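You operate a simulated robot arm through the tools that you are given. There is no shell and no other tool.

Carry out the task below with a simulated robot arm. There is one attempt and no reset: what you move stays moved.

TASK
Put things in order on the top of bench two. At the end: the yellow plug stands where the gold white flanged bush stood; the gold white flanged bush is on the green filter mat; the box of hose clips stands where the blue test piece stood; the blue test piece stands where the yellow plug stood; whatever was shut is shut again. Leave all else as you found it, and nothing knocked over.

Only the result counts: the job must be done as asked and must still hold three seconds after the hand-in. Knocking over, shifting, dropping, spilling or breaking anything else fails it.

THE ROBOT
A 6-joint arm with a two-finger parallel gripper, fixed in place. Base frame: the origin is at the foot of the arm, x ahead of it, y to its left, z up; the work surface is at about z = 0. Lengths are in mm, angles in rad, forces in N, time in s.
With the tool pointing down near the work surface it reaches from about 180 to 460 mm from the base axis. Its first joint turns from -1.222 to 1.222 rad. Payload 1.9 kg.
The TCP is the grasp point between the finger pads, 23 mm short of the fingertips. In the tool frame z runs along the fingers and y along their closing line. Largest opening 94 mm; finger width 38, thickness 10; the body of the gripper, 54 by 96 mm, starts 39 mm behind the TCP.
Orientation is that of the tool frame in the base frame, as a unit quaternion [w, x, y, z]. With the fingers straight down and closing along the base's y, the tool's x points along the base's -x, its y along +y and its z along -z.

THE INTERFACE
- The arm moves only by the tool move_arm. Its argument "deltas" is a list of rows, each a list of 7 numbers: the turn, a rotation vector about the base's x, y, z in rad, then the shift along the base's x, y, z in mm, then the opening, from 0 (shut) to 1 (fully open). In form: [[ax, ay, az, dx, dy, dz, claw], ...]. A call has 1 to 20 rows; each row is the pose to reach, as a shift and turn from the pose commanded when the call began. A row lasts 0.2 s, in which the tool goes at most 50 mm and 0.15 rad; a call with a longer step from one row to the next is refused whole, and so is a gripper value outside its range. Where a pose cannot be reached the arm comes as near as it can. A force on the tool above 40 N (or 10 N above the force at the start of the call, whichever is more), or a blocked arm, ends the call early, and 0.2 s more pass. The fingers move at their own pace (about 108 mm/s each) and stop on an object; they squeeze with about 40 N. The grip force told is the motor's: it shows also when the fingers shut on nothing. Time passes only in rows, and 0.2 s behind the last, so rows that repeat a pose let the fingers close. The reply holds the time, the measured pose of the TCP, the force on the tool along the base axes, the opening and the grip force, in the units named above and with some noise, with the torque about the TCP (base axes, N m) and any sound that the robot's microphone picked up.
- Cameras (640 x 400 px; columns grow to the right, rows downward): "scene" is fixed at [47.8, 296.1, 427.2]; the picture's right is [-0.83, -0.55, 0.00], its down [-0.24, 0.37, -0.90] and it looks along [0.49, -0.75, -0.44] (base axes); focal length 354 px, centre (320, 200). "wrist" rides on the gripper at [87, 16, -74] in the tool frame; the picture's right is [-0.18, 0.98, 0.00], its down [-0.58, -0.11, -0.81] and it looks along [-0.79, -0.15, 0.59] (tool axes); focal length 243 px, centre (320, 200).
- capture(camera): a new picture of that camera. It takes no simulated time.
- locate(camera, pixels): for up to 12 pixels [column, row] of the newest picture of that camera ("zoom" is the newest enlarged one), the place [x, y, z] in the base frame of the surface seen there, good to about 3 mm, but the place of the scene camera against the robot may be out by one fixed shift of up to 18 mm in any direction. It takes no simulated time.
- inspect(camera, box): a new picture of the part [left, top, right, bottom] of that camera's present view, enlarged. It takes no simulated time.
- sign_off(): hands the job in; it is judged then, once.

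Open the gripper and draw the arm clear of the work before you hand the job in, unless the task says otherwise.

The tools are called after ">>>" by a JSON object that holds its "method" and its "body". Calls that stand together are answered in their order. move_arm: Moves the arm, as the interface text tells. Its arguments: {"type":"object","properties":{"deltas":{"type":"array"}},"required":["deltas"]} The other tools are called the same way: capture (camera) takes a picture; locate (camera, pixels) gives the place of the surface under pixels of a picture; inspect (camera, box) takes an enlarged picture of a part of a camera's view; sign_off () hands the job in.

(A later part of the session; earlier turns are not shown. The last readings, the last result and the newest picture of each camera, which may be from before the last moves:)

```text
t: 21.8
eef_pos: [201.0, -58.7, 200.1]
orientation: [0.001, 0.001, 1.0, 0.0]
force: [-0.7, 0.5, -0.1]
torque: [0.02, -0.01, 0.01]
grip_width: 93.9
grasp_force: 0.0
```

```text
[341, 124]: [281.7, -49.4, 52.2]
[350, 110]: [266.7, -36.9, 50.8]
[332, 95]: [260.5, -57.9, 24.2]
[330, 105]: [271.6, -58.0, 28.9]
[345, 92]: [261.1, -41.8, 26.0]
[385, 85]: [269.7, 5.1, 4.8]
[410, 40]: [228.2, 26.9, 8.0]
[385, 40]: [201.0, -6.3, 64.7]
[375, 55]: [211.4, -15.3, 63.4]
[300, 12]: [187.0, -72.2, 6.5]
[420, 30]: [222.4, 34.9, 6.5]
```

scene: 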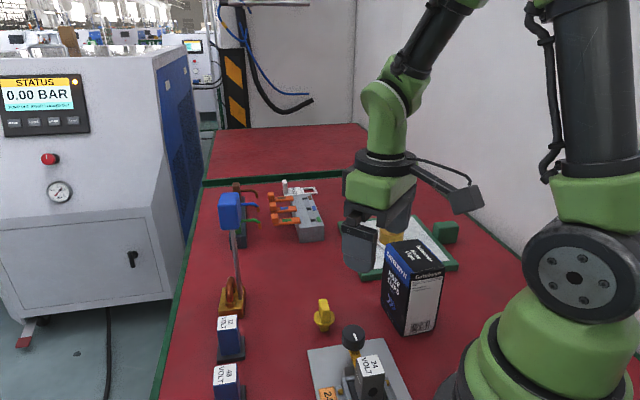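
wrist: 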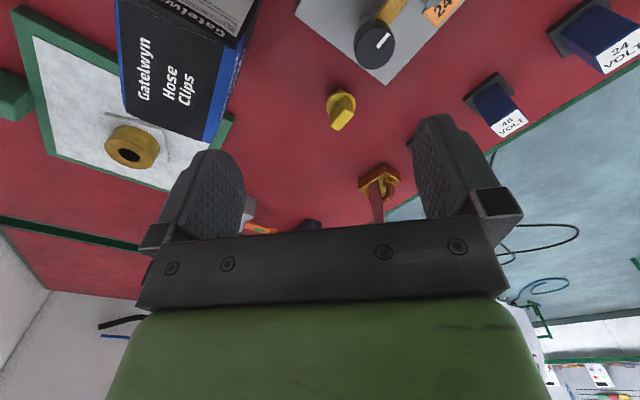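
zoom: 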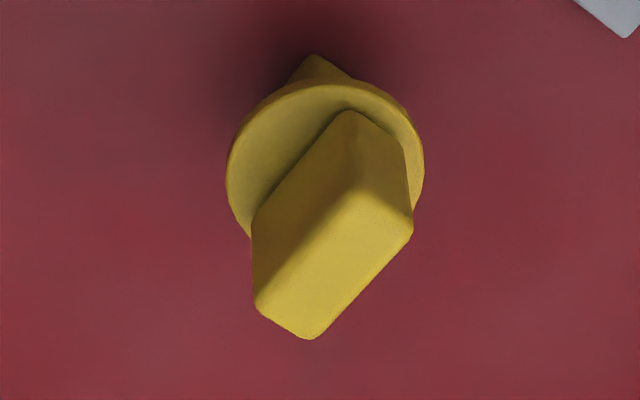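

I locate the handle's top corners in the enlarged wrist picture to get the direction of the plug's handle.

>>> {"method": "locate", "body": {"camera": "zoom", "pixels": [[262, 303], [308, 333], [406, 228], [355, 200], [380, 255], [335, 300], [300, 255], [330, 260], [235, 170], [330, 90], [418, 170], [318, 62]]}}

>>> {"method": "inspect", "body": {"camera": "scene", "box": [300, 290, 350, 340]}}

>>> {"method": "locate", "body": {"camera": "zoom", "pixels": [[277, 85], [328, 78], [353, 158], [302, 168], [315, 120], [232, 215], [395, 215], [315, 272], [325, 230], [315, 325]]}}

```text
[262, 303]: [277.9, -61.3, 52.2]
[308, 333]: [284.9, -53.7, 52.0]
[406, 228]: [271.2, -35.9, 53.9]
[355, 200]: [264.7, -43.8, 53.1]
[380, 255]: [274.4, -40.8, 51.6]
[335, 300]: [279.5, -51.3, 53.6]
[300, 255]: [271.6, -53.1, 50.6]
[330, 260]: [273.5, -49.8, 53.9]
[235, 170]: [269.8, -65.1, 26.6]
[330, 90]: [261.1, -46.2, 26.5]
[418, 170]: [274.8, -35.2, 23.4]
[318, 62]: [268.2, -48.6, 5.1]
```

```text
8.00 times, centred on (325, 315) of scene
```

zoom: 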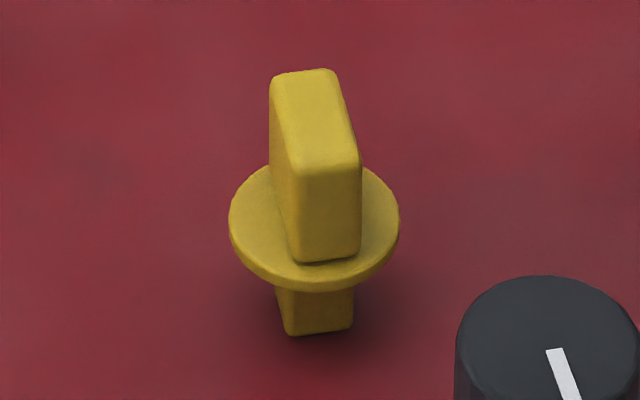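

```text
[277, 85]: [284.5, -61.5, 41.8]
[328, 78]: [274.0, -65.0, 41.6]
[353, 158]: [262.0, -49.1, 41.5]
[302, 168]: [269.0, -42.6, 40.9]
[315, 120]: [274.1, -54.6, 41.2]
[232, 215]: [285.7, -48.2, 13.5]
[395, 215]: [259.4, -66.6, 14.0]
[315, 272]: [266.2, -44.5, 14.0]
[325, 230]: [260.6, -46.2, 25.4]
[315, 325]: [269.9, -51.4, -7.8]
```

The handle's long side runs at ~128°, centre about (274,-49.5), top z≈52, with the disc's top at z≈26. I turn -0.908 rad so the fingers close across its thin side, and come above it at z≈100.

>>> {"method": "move_arm", "body": {"deltas": [[0, 0, -0.14, 15, 3, -5, 1], [0, 0, -0.28, 30, 6, -15, 1], [0, 0, -0.42, 45, 9, -30, 1], [0, 0, -0.56, 60, 11, -45, 1], [0, 0, -0.7, 73.7, 11.2, -65, 1], [0, 0, -0.82, 73.7, 11.2, -85, 1], [0, 0, -0.908, 73.7, 11.2, -99, 1], [0, 0, -0.908, 73.7, 11.2, -99, 1]]}}

>>> {"method": "capture", "body": {"camera": "wrist"}}

>>> {"method": "capture", "body": {"camera": "scene"}}

```text
t: 23.6
eef_pos: [273.9, -48.8, 99.8]
orientation: [0.001, 0.44, 0.898, -0.002]
force: [-0.2, -0.6, -0.1]
torque: [0.01, -0.03, -0.02]
grip_width: 93.8
grasp_force: 0.1
```

```text
taken
```

wrist: 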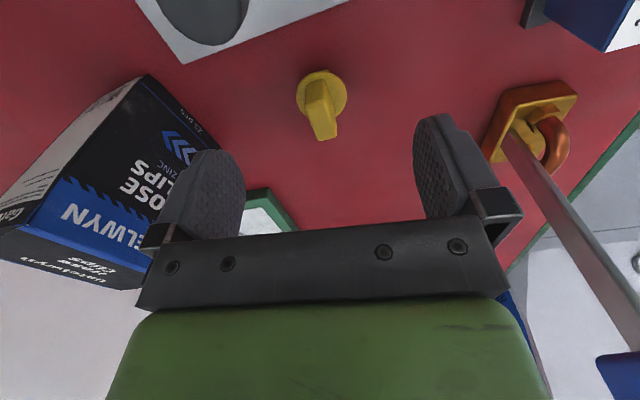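

```text
taken
```

scene: 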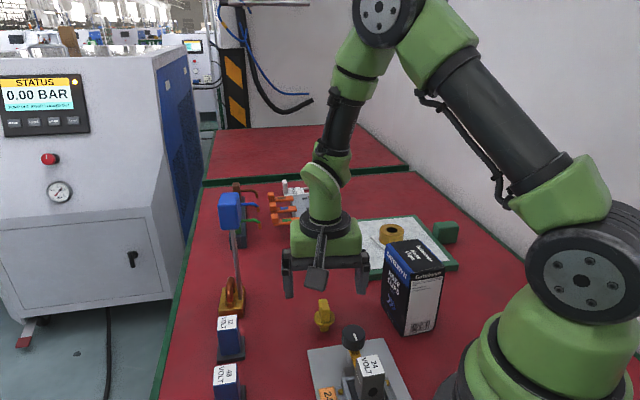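

I enlarge the plug to refine its handle direction and centre.

>>> {"method": "inspect", "body": {"camera": "wrist", "box": [280, 60, 365, 150]}}

>>> {"method": "locate", "body": {"camera": "zoom", "pixels": [[285, 355], [365, 345], [325, 330], [315, 260], [280, 240], [350, 240], [300, 150], [320, 110], [220, 170], [420, 170]]}}

```text
4.44 times, centred on (322, 105) of wrist
```

zoom: 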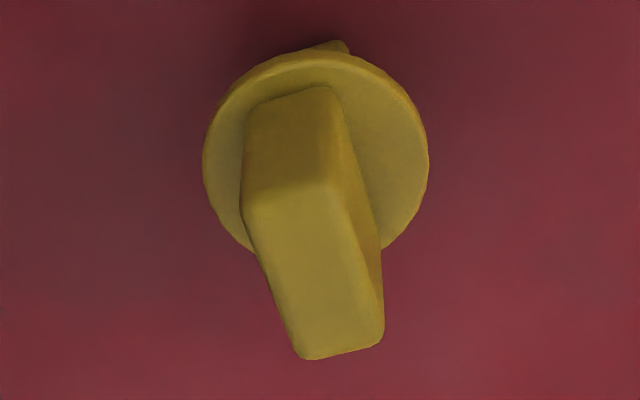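

```text
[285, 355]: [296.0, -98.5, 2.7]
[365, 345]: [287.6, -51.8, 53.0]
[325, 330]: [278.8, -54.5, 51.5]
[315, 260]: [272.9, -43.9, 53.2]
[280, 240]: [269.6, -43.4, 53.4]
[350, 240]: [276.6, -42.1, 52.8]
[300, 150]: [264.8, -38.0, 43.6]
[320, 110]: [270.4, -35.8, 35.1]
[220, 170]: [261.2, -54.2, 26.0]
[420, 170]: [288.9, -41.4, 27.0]
```

I locate the four top corners of the handle in this enlargement.

>>> {"method": "locate", "body": {"camera": "zoom", "pixels": [[252, 212], [338, 195], [306, 350], [376, 338], [268, 260], [365, 275], [285, 305], [310, 70], [430, 160], [205, 170], [315, 52]]}}

```text
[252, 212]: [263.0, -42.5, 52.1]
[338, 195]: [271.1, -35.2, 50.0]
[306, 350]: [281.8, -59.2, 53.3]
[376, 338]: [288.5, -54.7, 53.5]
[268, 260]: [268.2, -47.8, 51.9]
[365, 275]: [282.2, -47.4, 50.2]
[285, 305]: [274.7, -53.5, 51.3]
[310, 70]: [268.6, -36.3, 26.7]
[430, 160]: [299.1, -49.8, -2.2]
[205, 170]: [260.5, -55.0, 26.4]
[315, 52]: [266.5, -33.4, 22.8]
```

Handle centre refined to (275,-48.2), top z≈52, disc top 26. I go down to TCP z≈52 (tips at ~29, above the disc) and close.

>>> {"method": "move_arm", "body": {"deltas": [[0, 0, 0.03, 1, 1.3, -20, 1], [0, 0, 0.03, 1, 1.3, -38, 1], [0, 0, 0.03, 1, 1.3, -48, 1], [0, 0, 0.03, 1, 1.3, -48, 0.7], [0, 0, 0.03, 1, 1.3, -48, 0.4], [0, 0, 0.03, 1, 1.3, -48, 0.15], [0, 0, 0.03, 1, 1.3, -48, 0.0], [0, 0, 0.03, 1, 1.3, -48, 0.0]]}}

>>> {"method": "capture", "body": {"camera": "wrist"}}

>>> {"method": "inspect", "body": {"camera": "scene", "box": [260, 220, 400, 350]}}

```text
t: 25.4
eef_pos: [275.4, -47.1, 52.5]
orientation: [0.0, 0.426, 0.905, -0.001]
force: [-0.4, -0.4, -0.8]
torque: [0.02, -0.03, -0.03]
grip_width: 12.8
grasp_force: 39.8
```

```text
taken
```

wrist: 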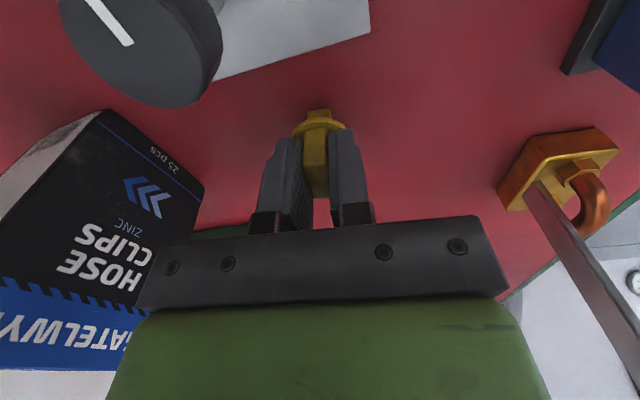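

```text
3.08 times, centred on (330, 285) of scene
```

zoom: 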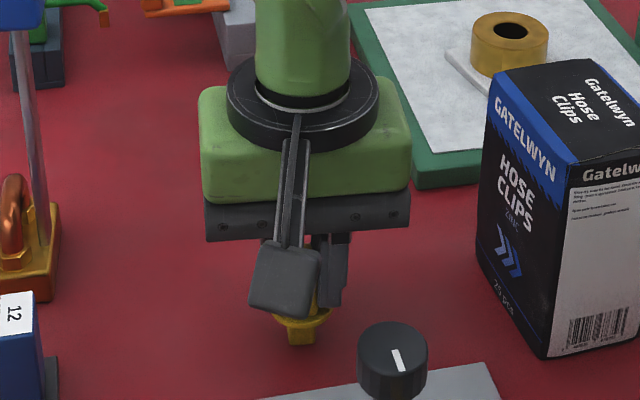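

The handle is gripped at 12.8 mm with 40 N. I lift 8 mm as a test and read force and width.

>>> {"method": "move_arm", "body": {"deltas": [[0, 0, 0, 0, 0, 2, 0], [0, 0, 0, 0, 0, 4, 0], [0, 0, 0, 0, 0, 6, 0], [0, 0, 0, 0, 0, 8, 0]]}}

>>> {"method": "inspect", "body": {"camera": "scene", "box": [280, 260, 370, 340]}}

```text
t: 26.4
eef_pos: [274.2, -47.4, 60.2]
orientation: [-0.001, 0.426, 0.905, -0.001]
force: [0.5, 0.3, 0.2]
torque: [0.0, 0.01, -0.04]
grip_width: 12.6
grasp_force: 39.7
```

```text
5.00 times, centred on (325, 300) of scene
```

zoom: 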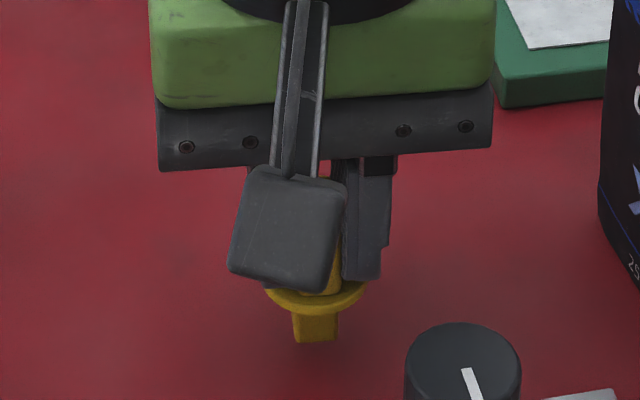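

The stem's foot moved from row ~331.6 to ~328, so the plug seems to rise with the gripper. I lift further to z≈110 and check for slip.

>>> {"method": "move_arm", "body": {"deltas": [[0, 0, 0, 0, 0, 12, 0], [0, 0, 0, 0, 0, 25, 0], [0, 0, 0, 0, 0, 40, 0], [0, 0, 0, 0, 0, 50, 0]]}}

>>> {"method": "inspect", "body": {"camera": "scene", "box": [260, 220, 400, 350]}}

>>> {"method": "capture", "body": {"camera": "wrist"}}

```text
t: 27.4
eef_pos: [274.9, -47.6, 110.9]
orientation: [-0.001, 0.426, 0.905, -0.001]
force: [-0.6, 0.4, -0.6]
torque: [0.03, 0.0, -0.02]
grip_width: 12.9
grasp_force: 40.3
```

```text
3.08 times, centred on (330, 285) of scene
```

zoom: 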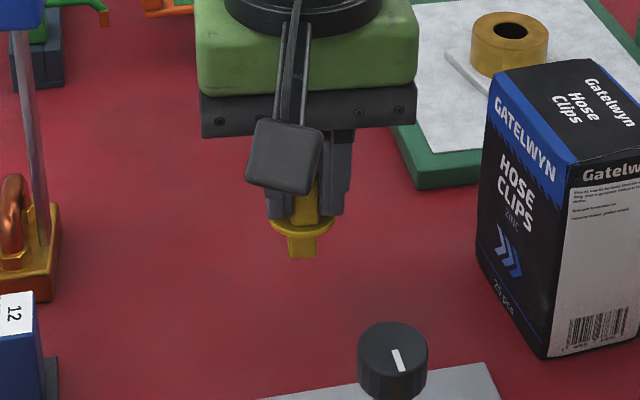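

```text
taken
```

wrist: 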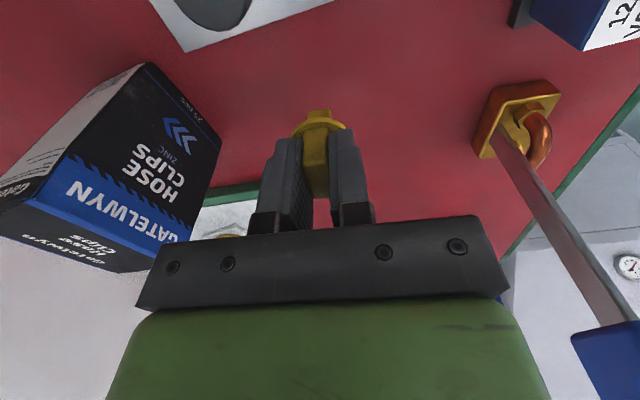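

The plug is held well clear. I carry it over the bush's old place (373,-146.7) and lower to just above the bench.

>>> {"method": "move_arm", "body": {"deltas": [[0, 0, 0, 20, -20, 0, 0], [0, 0, 0, 48, -48, 0, 0], [0, 0, 0, 75, -75, 0, 0], [0, 0, 0, 98, -98.5, 0, 0], [0, 0, 0, 98, -98.5, -20, 0], [0, 0, 0, 98, -98.5, -40, 0], [0, 0, 0, 98, -98.5, -52, 0], [0, 0, 0, 98, -98.5, -56, 0], [0, 0, 0, 98, -98.5, -56, 0]]}}

>>> {"method": "capture", "body": {"camera": "wrist"}}

>>> {"method": "inspect", "body": {"camera": "scene", "box": [250, 190, 380, 310]}}

```text
t: 29.4
eef_pos: [373.7, -145.1, 55.0]
orientation: [-0.001, 0.426, 0.905, -0.001]
force: [0.4, 0.7, -0.6]
torque: [0.01, -0.01, 0.0]
grip_width: 12.6
grasp_force: 39.7
```

```text
taken
```

wrist: 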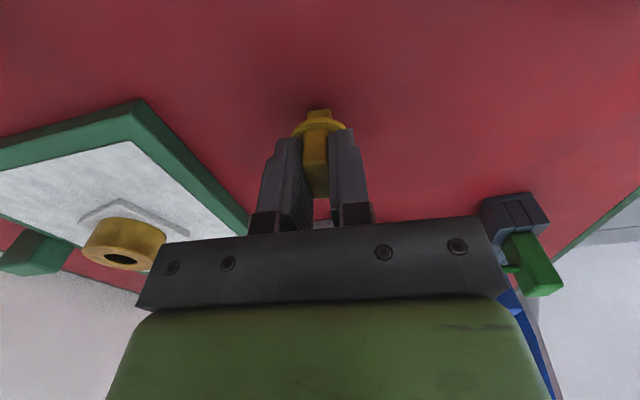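

```text
3.33 times, centred on (315, 250) of scene
```

zoom: 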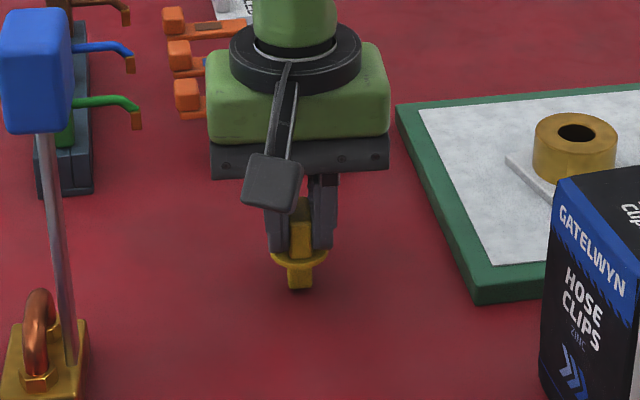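

The plug hovers ~2 mm above the bench at the right place. I lower in small steps until it touches.

>>> {"method": "move_arm", "body": {"deltas": [[0, 0, 0, 0, 0, -0.8, 0], [0, 0, 0, 0, 0, -1.6, 0], [0, 0, 0, 0, 0, -2.2, 0], [0, 0, 0, 0, 0, -2.2, 0]]}}

```text
t: 30.4
eef_pos: [372.0, -146.2, 52.3]
orientation: [0.001, 0.426, 0.905, -0.001]
force: [-1.9, 1.2, 7.0]
torque: [-0.01, 0.14, 0.02]
grip_width: 12.7
grasp_force: 39.8
```

The plug touches the bench (7 N). I open the fingers and then rise straight up.

>>> {"method": "move_arm", "body": {"deltas": [[0, 0, 0, 0, 0, 0.3, 0], [0, 0, 0, 0, 0, 0.3, 0.2], [0, 0, 0, 0, 0, 0.3, 0.4], [0, 0, 0, 0, 0, 0.3, 0.6], [0, 0, 0, 0, 0, 0.3, 0.6], [0, 0, 0, 0, 0, 20, 0.6], [0, 0, 0, 0, 0, 50, 0.6], [0, 0, 0, 0, 0, 80, 0.8], [0, 0, 0, 0, 0, 100, 1]]}}

>>> {"method": "capture", "body": {"camera": "wrist"}}

>>> {"method": "capture", "body": {"camera": "scene"}}

```text
t: 32.4
eef_pos: [371.7, -145.9, 152.0]
orientation: [0.0, 0.426, 0.905, -0.002]
force: [-0.5, -0.2, -0.4]
torque: [0.0, -0.03, 0.01]
grip_width: 94.3
grasp_force: 0.1
```

```text
taken
```

wrist: 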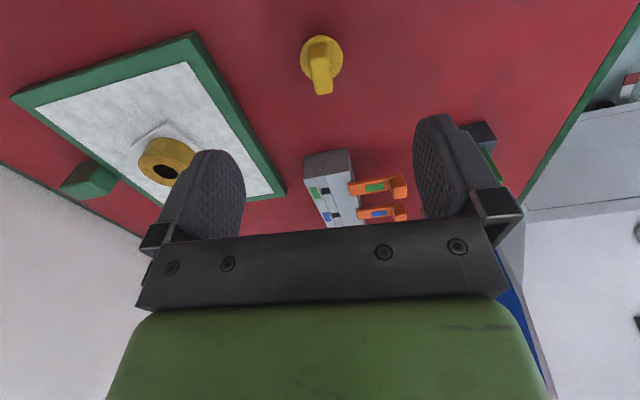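

```text
taken
```

scene: 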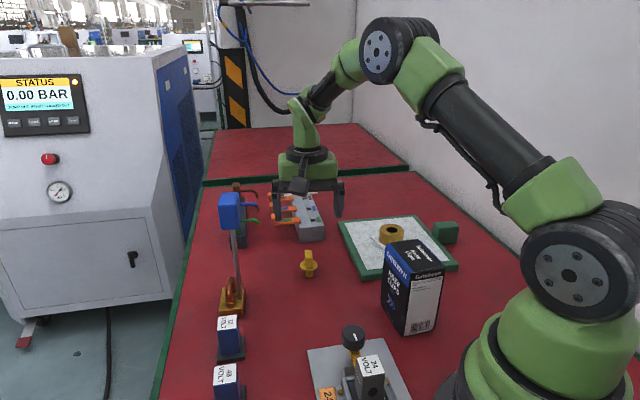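

The plug stands upright at the bush's old place. Now I study the blue test piece in the scene view: head, rod and brass foot.

>>> {"method": "locate", "body": {"camera": "scene", "pixels": [[300, 263], [316, 263], [308, 270], [308, 250]]}}

>>> {"method": "inspect", "body": {"camera": "scene", "box": [200, 185, 272, 230]}}

>>> {"method": "locate", "body": {"camera": "zoom", "pixels": [[200, 80], [335, 75], [310, 195], [172, 190], [250, 130], [190, 380], [330, 380], [345, 330], [355, 180], [250, 300]]}}

>>> {"method": "inspect", "body": {"camera": "scene", "box": [205, 270, 260, 325]}}

>>> {"method": "locate", "body": {"camera": "zoom", "pixels": [[232, 160], [380, 145], [205, 310], [360, 295], [370, 340], [350, 235], [320, 60], [280, 90], [290, 270], [300, 320], [330, 200]]}}

```text
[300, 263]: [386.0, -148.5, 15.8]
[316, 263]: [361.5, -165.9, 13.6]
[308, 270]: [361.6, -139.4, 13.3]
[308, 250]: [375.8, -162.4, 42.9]
```

```text
8.89 times, centred on (236, 208) of scene
```

zoom: 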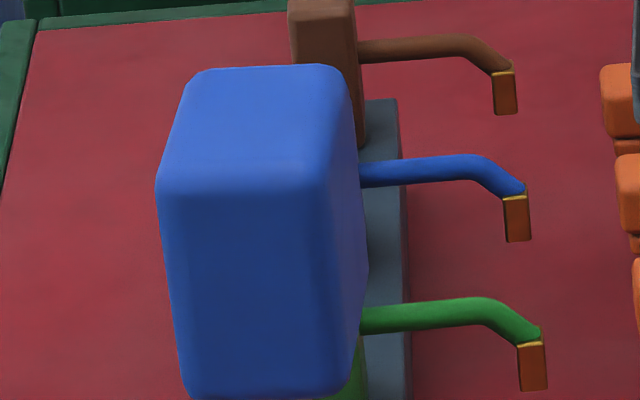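

```text
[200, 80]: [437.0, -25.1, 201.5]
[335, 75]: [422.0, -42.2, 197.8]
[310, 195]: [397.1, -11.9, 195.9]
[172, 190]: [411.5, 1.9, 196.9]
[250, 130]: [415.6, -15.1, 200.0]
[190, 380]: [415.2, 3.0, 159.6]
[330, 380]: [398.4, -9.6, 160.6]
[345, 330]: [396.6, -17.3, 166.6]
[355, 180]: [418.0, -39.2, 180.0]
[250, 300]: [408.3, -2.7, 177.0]
```

```text
7.27 times, centred on (232, 298) of scene
```

zoom: 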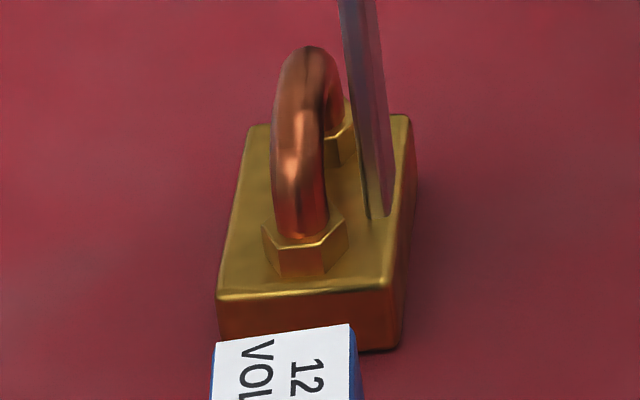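

```text
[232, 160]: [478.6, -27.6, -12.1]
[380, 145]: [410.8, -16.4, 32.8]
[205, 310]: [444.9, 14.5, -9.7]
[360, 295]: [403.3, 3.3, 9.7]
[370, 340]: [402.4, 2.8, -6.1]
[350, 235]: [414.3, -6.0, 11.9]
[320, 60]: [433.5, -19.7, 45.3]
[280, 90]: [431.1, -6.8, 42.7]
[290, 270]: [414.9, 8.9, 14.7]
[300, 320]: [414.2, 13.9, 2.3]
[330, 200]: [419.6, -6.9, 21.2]
```

I locate the foot's top corners and where the rod meets it in this enlargement.

>>> {"method": "locate", "body": {"camera": "zoom", "pixels": [[254, 132], [404, 122], [384, 284], [222, 290], [376, 212], [300, 245], [345, 140], [395, 345], [225, 335], [408, 200], [310, 200], [366, 30]]}}

```text
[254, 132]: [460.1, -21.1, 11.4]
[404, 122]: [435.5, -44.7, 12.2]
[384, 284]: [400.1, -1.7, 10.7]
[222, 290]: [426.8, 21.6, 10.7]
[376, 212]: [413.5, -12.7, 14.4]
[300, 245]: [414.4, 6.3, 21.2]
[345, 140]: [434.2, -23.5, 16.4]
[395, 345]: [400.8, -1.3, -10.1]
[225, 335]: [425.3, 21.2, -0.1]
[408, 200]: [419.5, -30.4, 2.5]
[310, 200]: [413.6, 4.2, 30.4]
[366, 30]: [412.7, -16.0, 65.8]
```

The piece's blue head spans about 40×25 mm at z≈168–210 around (417,-12), and its brass foot (about 57×36) is centred near (431,-5). I test whether the arm reaches such a height and radius tool-down, here where the space is free.

>>> {"method": "move_arm", "body": {"deltas": [[0, 0, 0, 0, 0, 25, 1], [0, 0, 0, 0, 0, 50, 1], [0, 0, 0, 9, -3, 50, 1], [0, 0, 0, 18, -6, 50, 1], [0, 0, 0, 18, -6, 50, 1]]}}

>>> {"method": "move_arm", "body": {"deltas": [[0, 0, 0, 0, 0, 20, 1], [0, 0, 0, 0, 0, 45, 1], [0, 0, 0, 0, 0, 70, 1], [0, 0, 0, 0, 0, 70, 1]]}}

```text
t: 33.6
eef_pos: [390.6, -151.2, 202.9]
orientation: [0.0, 0.425, 0.905, -0.001]
force: [0.3, -0.6, -0.7]
torque: [0.02, -0.01, -0.02]
grip_width: 93.9
grasp_force: 0.0
```

```text
t: 34.6
eef_pos: [390.7, -152.4, 271.9]
orientation: [-0.001, 0.426, 0.905, -0.001]
force: [0.3, -1.2, -0.6]
torque: [0.0, 0.04, 0.02]
grip_width: 94.0
grasp_force: 0.1
```

The arm reaches r≈419 at z=272 with the tool down, so lifting by the head is possible. I move to the near side of the test piece (high above it) to look at its head with the wrist camera.

>>> {"method": "move_arm", "body": {"deltas": [[0, 0, 0.03, -8, 40, 10, 1], [0, 0, 0.06, -16, 80, 18, 1], [0, 0, 0.09, -24, 120, 18, 1], [0, 0, 0.12, -32, 160, 18, 1], [0, 0, 0.148, -34, 193, 18, 1], [0, 0, 0.148, -34, 193, 18, 1]]}}

>>> {"method": "capture", "body": {"camera": "wrist"}}

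>>> {"method": "capture", "body": {"camera": "scene"}}

```text
t: 36.0
eef_pos: [357.5, 41.9, 289.9]
orientation: [0.0, 0.357, 0.934, -0.001]
force: [-0.1, 0.4, 0.4]
torque: [0.01, -0.01, 0.04]
grip_width: 93.8
grasp_force: 0.0
```

```text
taken
```

wrist: 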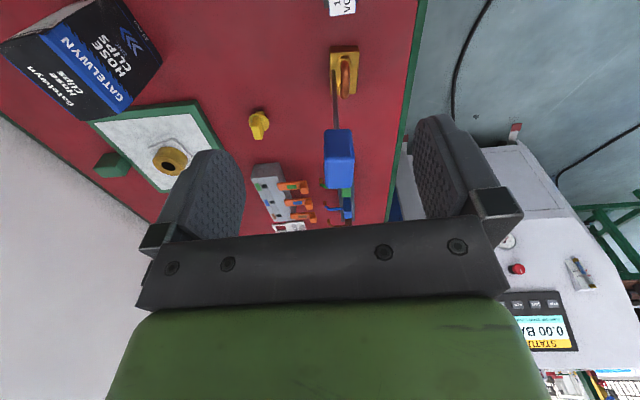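

```text
taken
```

scene: 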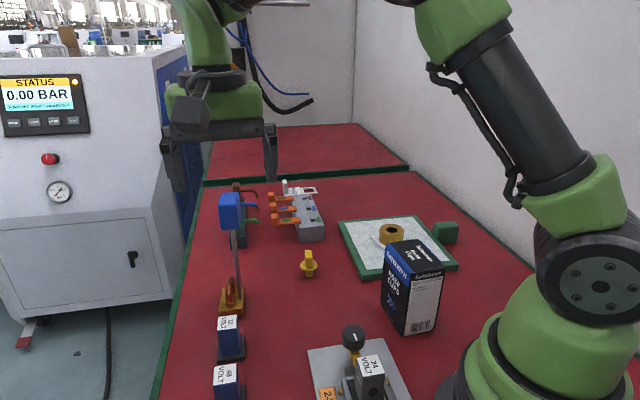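

The head shows at (340,155) and the foot at (343,70). I enlarge and locate head and foot corners in the wrist view.

>>> {"method": "inspect", "body": {"camera": "wrist", "box": [300, 115, 390, 200]}}

>>> {"method": "locate", "body": {"camera": "zoom", "pixels": [[280, 120], [390, 120], [285, 280], [395, 270], [340, 215], [290, 180], [390, 180], [340, 270], [340, 330], [280, 80], [390, 80], [330, 85]]}}

>>> {"method": "inspect", "body": {"camera": "wrist", "box": [300, 30, 390, 130]}}

```text
4.71 times, centred on (345, 158) of wrist
```

zoom: 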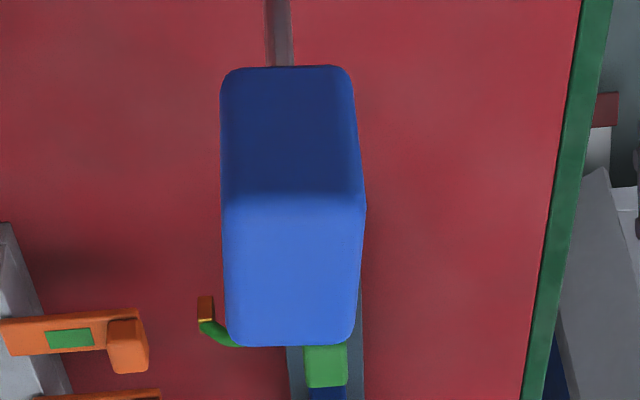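

```text
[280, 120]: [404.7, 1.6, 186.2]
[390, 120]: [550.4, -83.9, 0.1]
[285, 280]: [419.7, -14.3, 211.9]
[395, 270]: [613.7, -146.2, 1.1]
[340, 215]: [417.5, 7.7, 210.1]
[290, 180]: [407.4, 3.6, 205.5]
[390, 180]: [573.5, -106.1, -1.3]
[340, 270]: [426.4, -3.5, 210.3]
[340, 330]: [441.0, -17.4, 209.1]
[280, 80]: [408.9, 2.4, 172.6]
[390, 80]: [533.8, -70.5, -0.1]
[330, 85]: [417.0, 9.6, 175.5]
```

```text
4.00 times, centred on (345, 80) of wrist
```

zoom: 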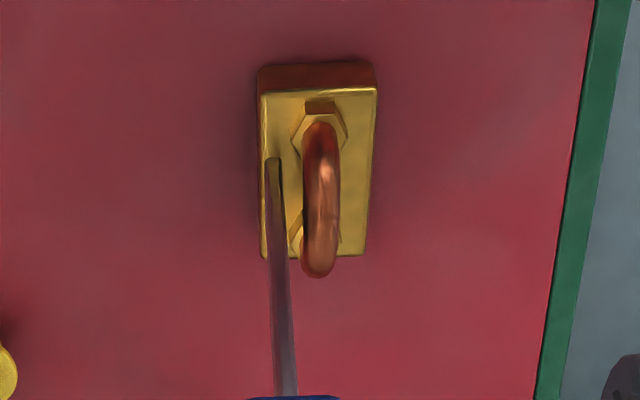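

I locate the base corners in this enlargement, then re-take the head's enlargement for its corners.

>>> {"method": "locate", "body": {"camera": "zoom", "pixels": [[264, 95], [374, 92], [362, 250], [265, 252], [275, 165], [320, 105], [258, 70], [372, 65], [320, 200], [285, 240], [283, 390]]}}

>>> {"method": "inspect", "body": {"camera": "wrist", "box": [300, 115, 390, 200]}}

>>> {"method": "locate", "body": {"camera": "zoom", "pixels": [[230, 210], [357, 207], [236, 335], [346, 333], [230, 150], [352, 150], [232, 85], [342, 80], [290, 270], [278, 30]]}}

```text
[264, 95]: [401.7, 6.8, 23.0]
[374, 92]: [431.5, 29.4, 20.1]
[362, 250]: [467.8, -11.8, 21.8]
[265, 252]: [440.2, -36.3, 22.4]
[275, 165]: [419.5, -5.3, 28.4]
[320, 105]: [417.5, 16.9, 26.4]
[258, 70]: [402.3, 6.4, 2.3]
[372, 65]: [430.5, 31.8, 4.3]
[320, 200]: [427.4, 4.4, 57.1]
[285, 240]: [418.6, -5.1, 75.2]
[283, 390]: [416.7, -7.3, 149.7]
```

```text
4.71 times, centred on (345, 158) of wrist
```

zoom: 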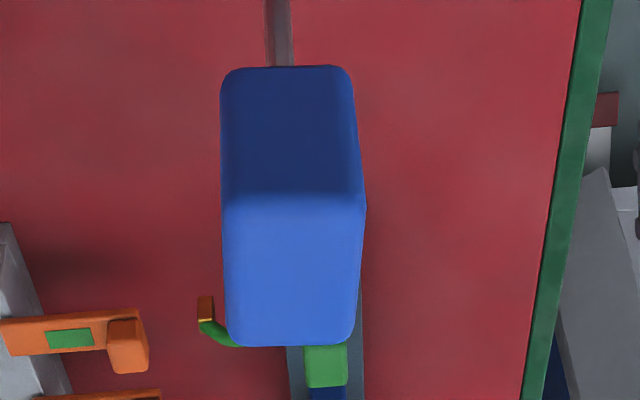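

```text
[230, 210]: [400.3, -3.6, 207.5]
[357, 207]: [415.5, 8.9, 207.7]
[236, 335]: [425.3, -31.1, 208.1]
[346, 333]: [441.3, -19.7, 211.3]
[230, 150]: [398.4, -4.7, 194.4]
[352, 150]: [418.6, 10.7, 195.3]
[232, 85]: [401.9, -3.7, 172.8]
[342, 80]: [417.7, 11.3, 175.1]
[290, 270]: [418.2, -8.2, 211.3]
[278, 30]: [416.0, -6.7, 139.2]
```

Head centre is (420.6,-11.4), top z≈210, with its thin direction at ~42°; the foot's centre is (434,-3). I align the closing line to 42°, go above the head, and check.

>>> {"method": "move_arm", "body": {"deltas": [[0, 0, -0.03, 15, -12, -5, 1], [0, 0, -0.06, 32, -27, -15, 1], [0, 0, -0.09, 50, -42, -25, 1], [0, 0, -0.108, 63.8, -53.0, -35, 1], [0, 0, -0.108, 63.8, -53.0, -35, 1]]}}

>>> {"method": "capture", "body": {"camera": "wrist"}}

>>> {"method": "capture", "body": {"camera": "scene"}}

```text
t: 37.2
eef_pos: [420.4, -11.7, 254.8]
orientation: [0.0, 0.407, 0.913, 0.0]
force: [-0.5, -0.6, -0.1]
torque: [0.02, 0.0, 0.01]
grip_width: 94.1
grasp_force: 0.1
```

```text
taken
```

wrist: 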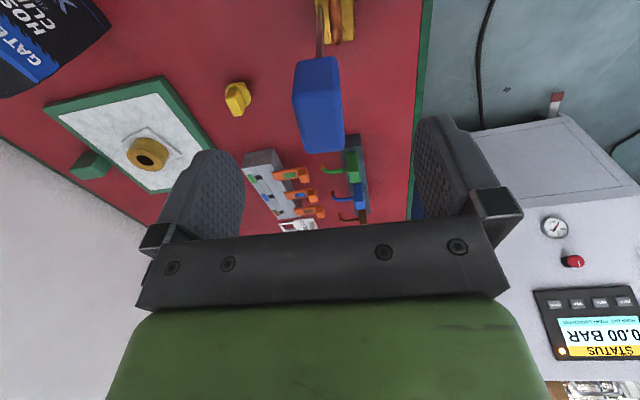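

```text
taken
```

scene: 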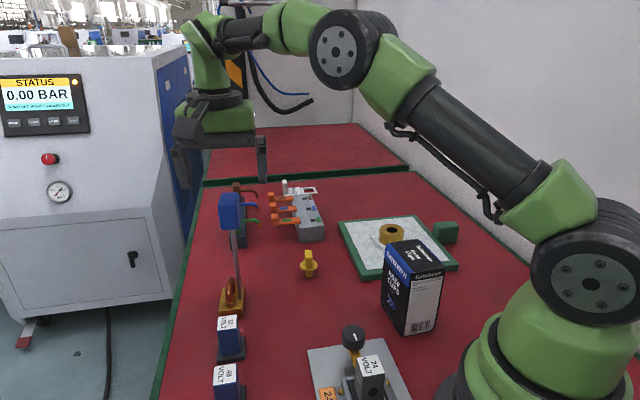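

The head shows centred between the fingers at (320,105). I check its corners once more from here before lowering around it.

>>> {"method": "inspect", "body": {"camera": "wrist", "box": [270, 40, 370, 165]}}

>>> {"method": "locate", "body": {"camera": "zoom", "pixels": [[245, 170], [388, 160], [275, 340], [390, 335], [320, 250], [250, 90], [360, 60], [265, 250], [385, 250]]}}

```text
3.20 times, centred on (320, 102) of wrist
```

zoom: 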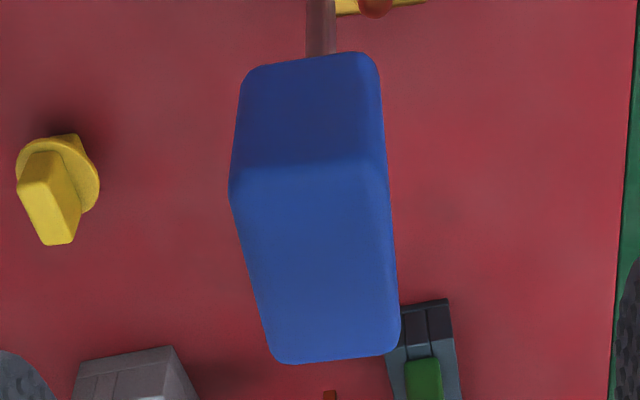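

```text
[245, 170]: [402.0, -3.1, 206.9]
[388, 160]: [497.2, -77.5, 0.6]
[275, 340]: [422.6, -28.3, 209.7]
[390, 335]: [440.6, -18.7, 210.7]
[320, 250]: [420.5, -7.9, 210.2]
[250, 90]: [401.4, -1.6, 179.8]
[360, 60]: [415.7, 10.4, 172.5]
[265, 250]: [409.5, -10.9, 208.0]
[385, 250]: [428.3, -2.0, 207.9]
```

Everything agrees; I lower straight down around the head to TCP z≈192 with a 1 mm correction, then close.

>>> {"method": "move_arm", "body": {"deltas": [[0, 0, 0, 0.9, 1.2, -15, 1], [0, 0, 0, 0.9, 1.2, -35, 1], [0, 0, 0, 0.9, 1.2, -52, 1], [0, 0, 0, 0.9, 1.2, -63, 1], [0, 0, 0, 0.9, 1.2, -63, 1]]}}

>>> {"method": "capture", "body": {"camera": "wrist"}}

>>> {"method": "inspect", "body": {"camera": "scene", "box": [160, 100, 340, 320]}}

```text
t: 38.4
eef_pos: [421.2, -9.0, 193.2]
orientation: [0.001, 0.407, 0.913, -0.001]
force: [-0.4, 0.5, -0.5]
torque: [0.03, 0.02, -0.01]
grip_width: 94.0
grasp_force: 0.0
```

```text
taken
```

wrist: 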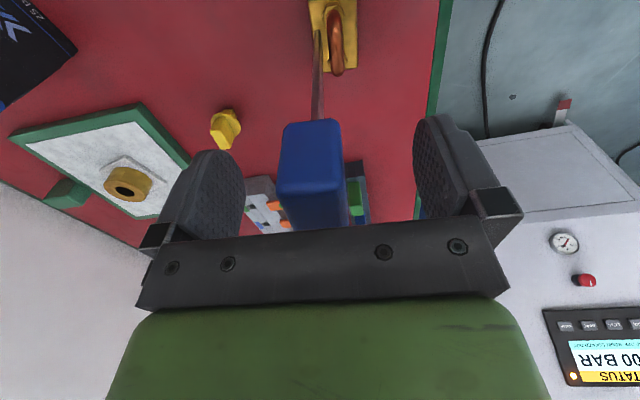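

```text
1.82 times, centred on (250, 210) of scene
```

zoom: 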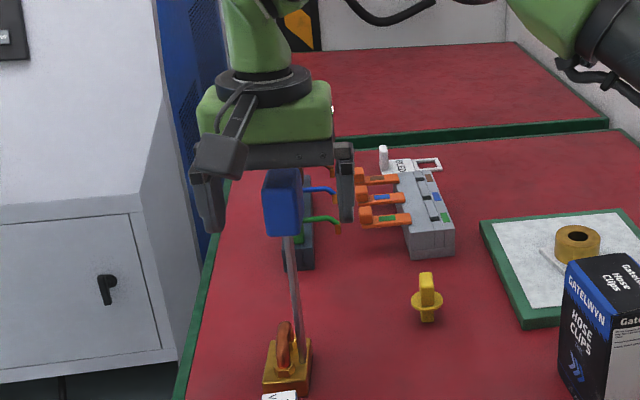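

The head is centred between the pads. I close gently in steps.

>>> {"method": "move_arm", "body": {"deltas": [[0, 0, 0, 0, 0, 0, 0.6], [0, 0, 0, 0, 0, 0, 0.45], [0, 0, 0, 0, 0, 0, 0.37], [0, 0, 0, 0, 0, 0, 0.33], [0, 0, 0, 0, 0, 0, 0.3], [0, 0, 0, 0, 0, 0, 0.27], [0, 0, 0, 0, 0, 0, 0.24], [0, 0, 0, 0, 0, 0, 0.1], [0, 0, 0, 0, 0, 0, 0.1]]}}

>>> {"method": "capture", "body": {"camera": "wrist"}}

>>> {"method": "inspect", "body": {"camera": "scene", "box": [180, 150, 300, 320]}}

```text
t: 40.4
eef_pos: [422.3, -10.4, 191.2]
orientation: [0.0, 0.408, 0.913, -0.001]
force: [-0.6, -0.3, -0.5]
torque: [-0.14, 0.1, -0.01]
grip_width: 27.9
grasp_force: 40.5
```

```text
taken
```

wrist: 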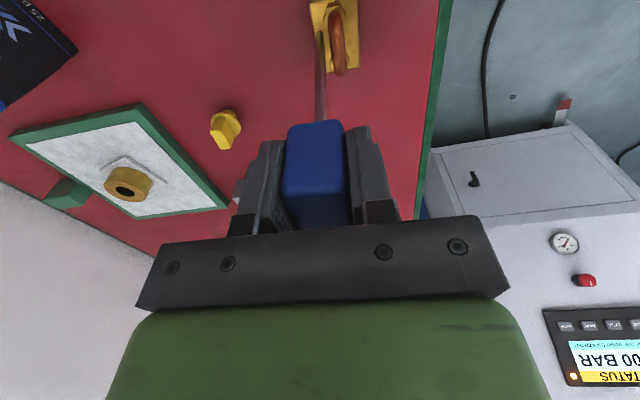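

```text
2.35 times, centred on (240, 235) of scene
```

zoom: 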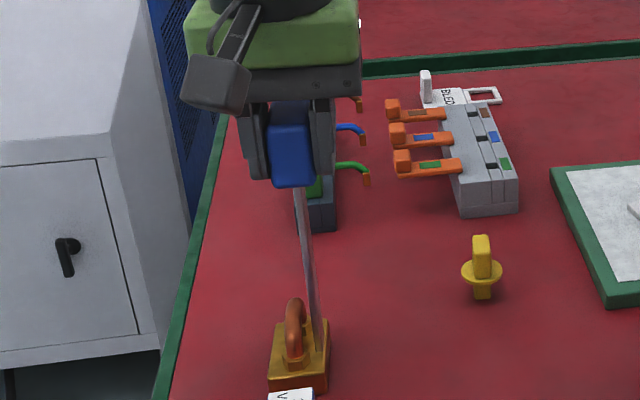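

The head is held at 27.9 mm with 40 N. I test-lift 6 mm slowly.

>>> {"method": "move_arm", "body": {"deltas": [[0, 0, 0, 0, 0, 1.5, 0.1], [0, 0, 0, 0, 0, 3, 0.1], [0, 0, 0, 0, 0, 4.5, 0.1], [0, 0, 0, 0, 0, 6, 0.1]]}}

>>> {"method": "inspect", "body": {"camera": "scene", "box": [190, 260, 280, 330]}}

>>> {"method": "capture", "body": {"camera": "wrist"}}

```text
t: 41.4
eef_pos: [421.9, -10.2, 198.7]
orientation: [0.0, 0.407, 0.913, -0.002]
force: [0.0, -0.3, -3.1]
torque: [0.04, 0.02, -0.03]
grip_width: 27.9
grasp_force: 40.1
```

```text
5.71 times, centred on (235, 295) of scene
```

zoom: 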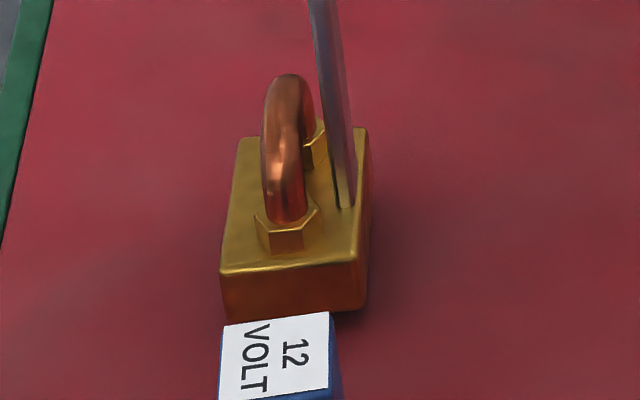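

```text
taken
```

wrist: 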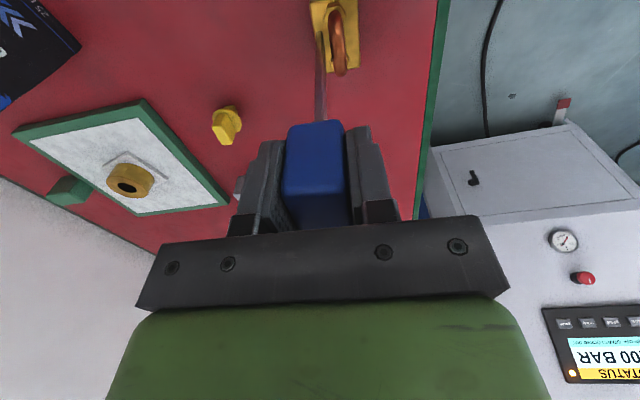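

About 3 N weight, and the foot keeps the same place in the wrist view at (333,35), so the whole piece lifts. I raise it to ~65 mm clearance.

>>> {"method": "move_arm", "body": {"deltas": [[0, 0, 0, 0, 0, 10, 0.1], [0, 0, 0, 0, 0, 22, 0.1], [0, 0, 0, 0, 0, 36, 0.1], [0, 0, 0, 0, 0, 50, 0.1], [0, 0, 0, 0, 0, 60, 0.1], [0, 0, 0, 0, 0, 60, 0.1]]}}

>>> {"method": "capture", "body": {"camera": "scene"}}

>>> {"method": "capture", "body": {"camera": "wrist"}}

```text
t: 42.8
eef_pos: [422.3, -11.3, 258.4]
orientation: [0.0, 0.408, 0.913, -0.001]
force: [0.2, 0.4, -2.6]
torque: [0.0, -0.02, -0.06]
grip_width: 28.0
grasp_force: 40.3
```

```text
taken
```

scene: 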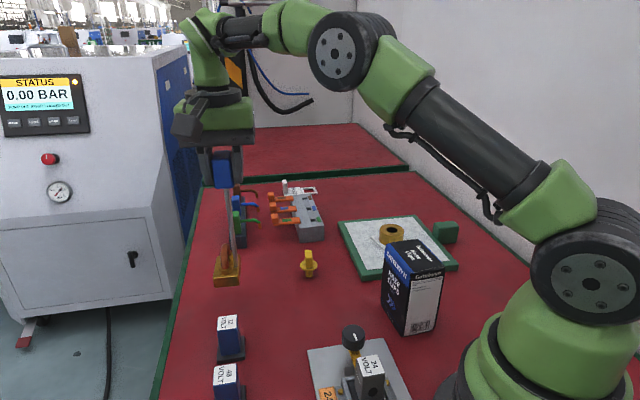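

```text
taken
```

wrist: 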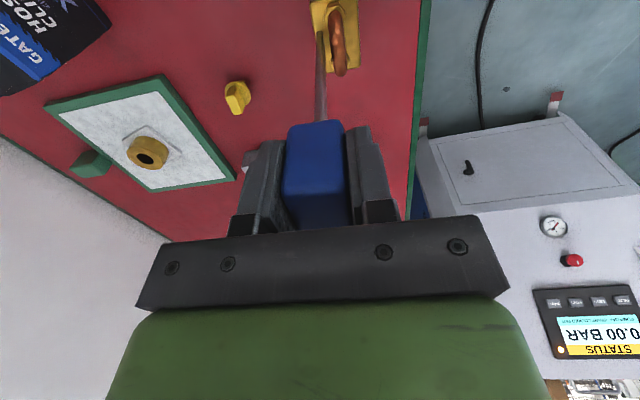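

The piece hangs upright, foot about 65 mm above the bench. I locate the foot's corners in the wrist view to know the offset of foot to TCP.

>>> {"method": "inspect", "body": {"camera": "wrist", "box": [290, 0, 380, 90]}}

>>> {"method": "locate", "body": {"camera": "zoom", "pixels": [[260, 10], [390, 5], [415, 290], [300, 300], [300, 100], [405, 200], [290, 200], [385, 285], [300, 270], [400, 100]]}}

```text
4.44 times, centred on (335, 45) of wrist
```

zoom: 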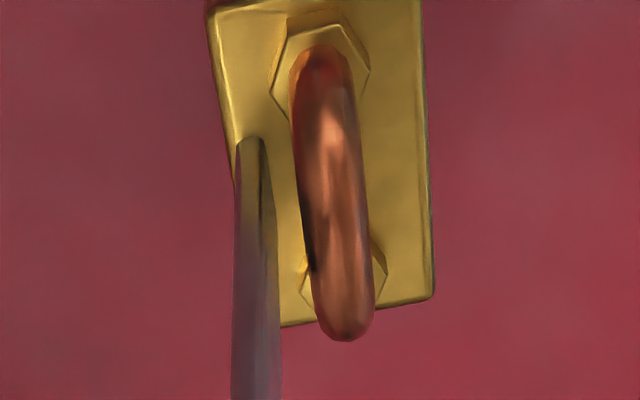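

```text
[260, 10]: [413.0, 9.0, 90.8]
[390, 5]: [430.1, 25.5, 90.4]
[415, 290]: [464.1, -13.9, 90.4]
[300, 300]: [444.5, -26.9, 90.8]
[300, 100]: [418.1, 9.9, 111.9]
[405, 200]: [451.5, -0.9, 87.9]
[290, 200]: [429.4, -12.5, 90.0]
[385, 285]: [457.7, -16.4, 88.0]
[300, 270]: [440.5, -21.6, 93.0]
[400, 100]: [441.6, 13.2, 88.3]
```

The foot's centre is offset about (+12.3,+8) from the TCP. I carry the piece to the plug's old place, TCP target (262.4,-56.3), still high.

>>> {"method": "move_arm", "body": {"deltas": [[0, 0, 0, -12, -3.4, 0, 0.1], [0, 0, 0, -34, -9.6, 0, 0.1], [0, 0, 0, -60, -17, 0, 0.1], [0, 0, 0, -86, -24.2, 0, 0.1], [0, 0, 0, -112, -31.5, 0, 0.1], [0, 0, 0, -136, -38.2, 0, 0.1], [0, 0, 0, -152, -42.7, 0, 0.1], [0, 0, 0, -159.3, -44.8, 0, 0.1], [0, 0, 0, -159.3, -44.8, 0, 0.1]]}}

>>> {"method": "capture", "body": {"camera": "scene"}}

>>> {"method": "capture", "body": {"camera": "wrist"}}

```text
t: 44.8
eef_pos: [261.4, -55.0, 258.7]
orientation: [0.0, 0.407, 0.913, -0.001]
force: [-0.5, -0.6, -2.9]
torque: [-0.02, 0.03, 0.01]
grip_width: 27.9
grasp_force: 40.1
```

```text
taken
```

scene: 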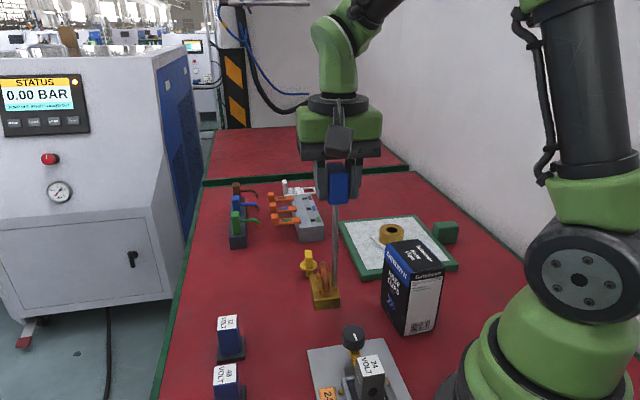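

```text
taken
```

wrist: 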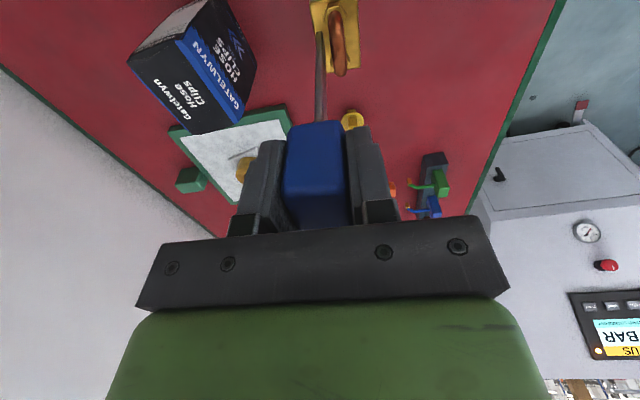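

The piece hangs over the plug's old place. I lower it to ~4 mm above the bench and check its place against the knob plate.

>>> {"method": "move_arm", "body": {"deltas": [[0, 0, 0, 0, 0, -15, 0.1], [0, 0, 0, 0, 0, -32, 0.1], [0, 0, 0, 0, 0, -48, 0.1], [0, 0, 0, 0, 0, -57, 0.1], [0, 0, 0, 0, 0, -62, 0.1], [0, 0, 0, 0, 0, -62, 0.1]]}}

>>> {"method": "inspect", "body": {"camera": "scene", "box": [270, 230, 410, 370]}}

>>> {"method": "capture", "body": {"camera": "scene"}}

```text
t: 46.2
eef_pos: [262.9, -55.8, 196.0]
orientation: [-0.001, 0.408, 0.913, -0.001]
force: [-0.1, -0.7, -2.7]
torque: [0.0, 0.01, -0.01]
grip_width: 27.7
grasp_force: 40.3
```

```text
2.86 times, centred on (340, 300) of scene
```

zoom: 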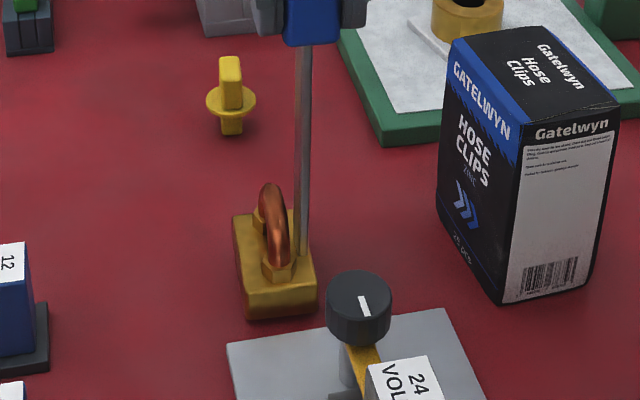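

```text
taken
```

scene: 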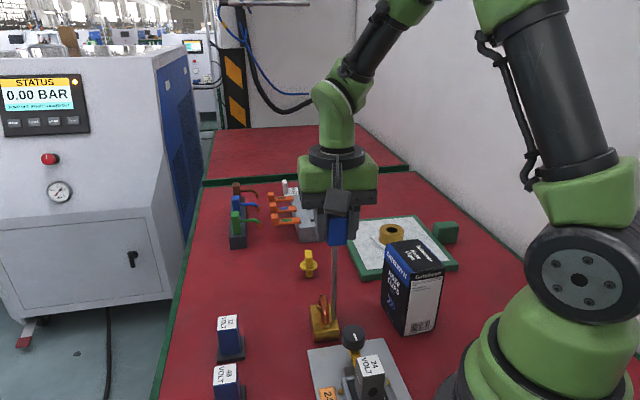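

I locate the foot's corners in the scene view to compare with the plug's old spot (scene coordinates about (272.5,-56)).

>>> {"method": "inspect", "body": {"camera": "scene", "box": [300, 285, 360, 345]}}

```text
6.67 times, centred on (330, 315) of scene
```

zoom: 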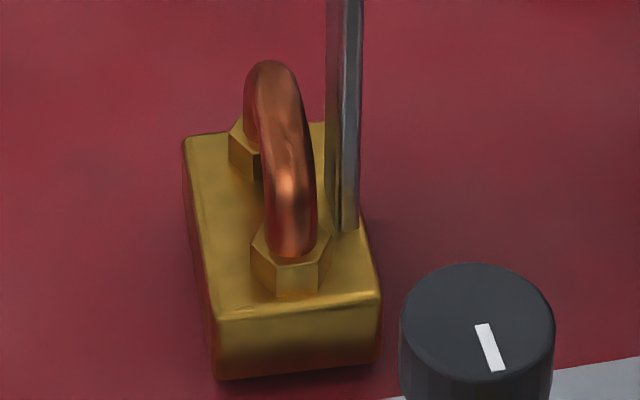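

The foot's top corners show at (190,140), (375,295), (220,312) in this enlargement; I locate them.

>>> {"method": "locate", "body": {"camera": "zoom", "pixels": [[192, 145], [374, 294], [222, 312], [315, 130], [345, 225], [218, 370], [374, 355], [200, 220], [300, 330], [390, 390]]}}

```text
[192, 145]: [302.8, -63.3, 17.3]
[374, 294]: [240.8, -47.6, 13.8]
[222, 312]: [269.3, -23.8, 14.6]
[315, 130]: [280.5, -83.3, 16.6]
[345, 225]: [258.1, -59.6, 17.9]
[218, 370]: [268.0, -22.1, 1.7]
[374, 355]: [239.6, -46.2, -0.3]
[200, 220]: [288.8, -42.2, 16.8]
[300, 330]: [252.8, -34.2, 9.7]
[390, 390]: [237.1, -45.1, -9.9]
```

The foot's centre (271.8,-55.5 in scene coordinates) matches the plug's old spot, and it clears the grey plate. I lower the last millimetres in small steps.

>>> {"method": "move_arm", "body": {"deltas": [[0, 0, 0, 0, 0, -1, 0.1], [0, 0, 0, 0, 0, -2, 0.1], [0, 0, 0, 0, 0, -3, 0.1], [0, 0, 0, 0, 0, -3, 0.1]]}}

```text
t: 47.2
eef_pos: [264.0, -55.2, 193.6]
orientation: [0.0, 0.407, 0.913, -0.001]
force: [-0.7, 0.3, -2.3]
torque: [-0.02, 0.04, 0.0]
grip_width: 28.0
grasp_force: 40.2
```

The weight is still on the gripper (-2.3 N); I go down further in 0.5 mm steps.

>>> {"method": "move_arm", "body": {"deltas": [[0, 0, 0, 0, 0, -0.5, 0.1], [0, 0, 0, 0, 0, -1, 0.1], [0, 0, 0, 0, 0, -1, 0.1]]}}

```text
t: 48.0
eef_pos: [263.1, -55.2, 192.1]
orientation: [-0.001, 0.407, 0.913, 0.0]
force: [-0.5, 0.4, -2.7]
torque: [-0.03, 0.04, 0.01]
grip_width: 27.8
grasp_force: 39.9
```

Still hanging at -2.7 N; another small step down.

>>> {"method": "move_arm", "body": {"deltas": [[0, 0, 0, 0, 0, -0.5, 0.1], [0, 0, 0, 0, 0, -1, 0.1], [0, 0, 0, 0, 0, -1, 0.1]]}}

```text
t: 48.8
eef_pos: [262.0, -54.7, 190.1]
orientation: [-0.001, 0.408, 0.913, 0.0]
force: [-3.8, 1.8, 10.9]
torque: [0.45, 0.2, 0.08]
grip_width: 27.7
grasp_force: 39.8
```

Contact is made (+10.9 N). I ease up 0.5 mm, open slowly, and only then rise.

>>> {"method": "move_arm", "body": {"deltas": [[0, 0, 0, 0, 0, 0.5, 0.1], [0, 0, 0, 0, 0, 0.6, 0.1], [0, 0, 0, 0, 0, 0.6, 0.28], [0, 0, 0, 0, 0, 0.6, 0.31], [0, 0, 0, 0, 0, 0.6, 0.35], [0, 0, 0, 0, 0, 0.6, 0.42], [0, 0, 0, 0, 0, 0.6, 0.6], [0, 0, 0, 0, 0, 0.6, 0.8], [0, 0, 0, 0, 0, 0.6, 1], [0, 0, 0, 0, 0, 0.6, 1]]}}

>>> {"method": "capture", "body": {"camera": "wrist"}}

>>> {"method": "capture", "body": {"camera": "scene"}}

```text
t: 51.0
eef_pos: [262.2, -54.5, 191.9]
orientation: [-0.001, 0.408, 0.913, 0.0]
force: [-0.3, 0.4, 0.1]
torque: [-0.01, 0.0, 0.02]
grip_width: 94.1
grasp_force: 0.0
```

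```text
taken
```

wrist: 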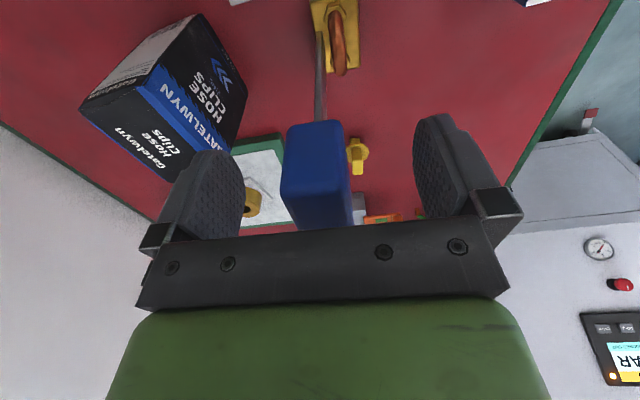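

```text
taken
```

scene: 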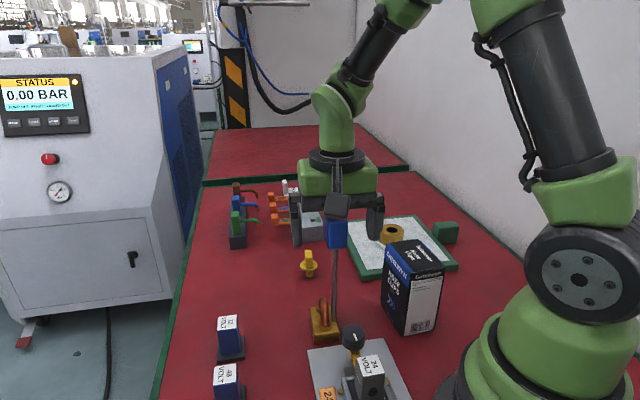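

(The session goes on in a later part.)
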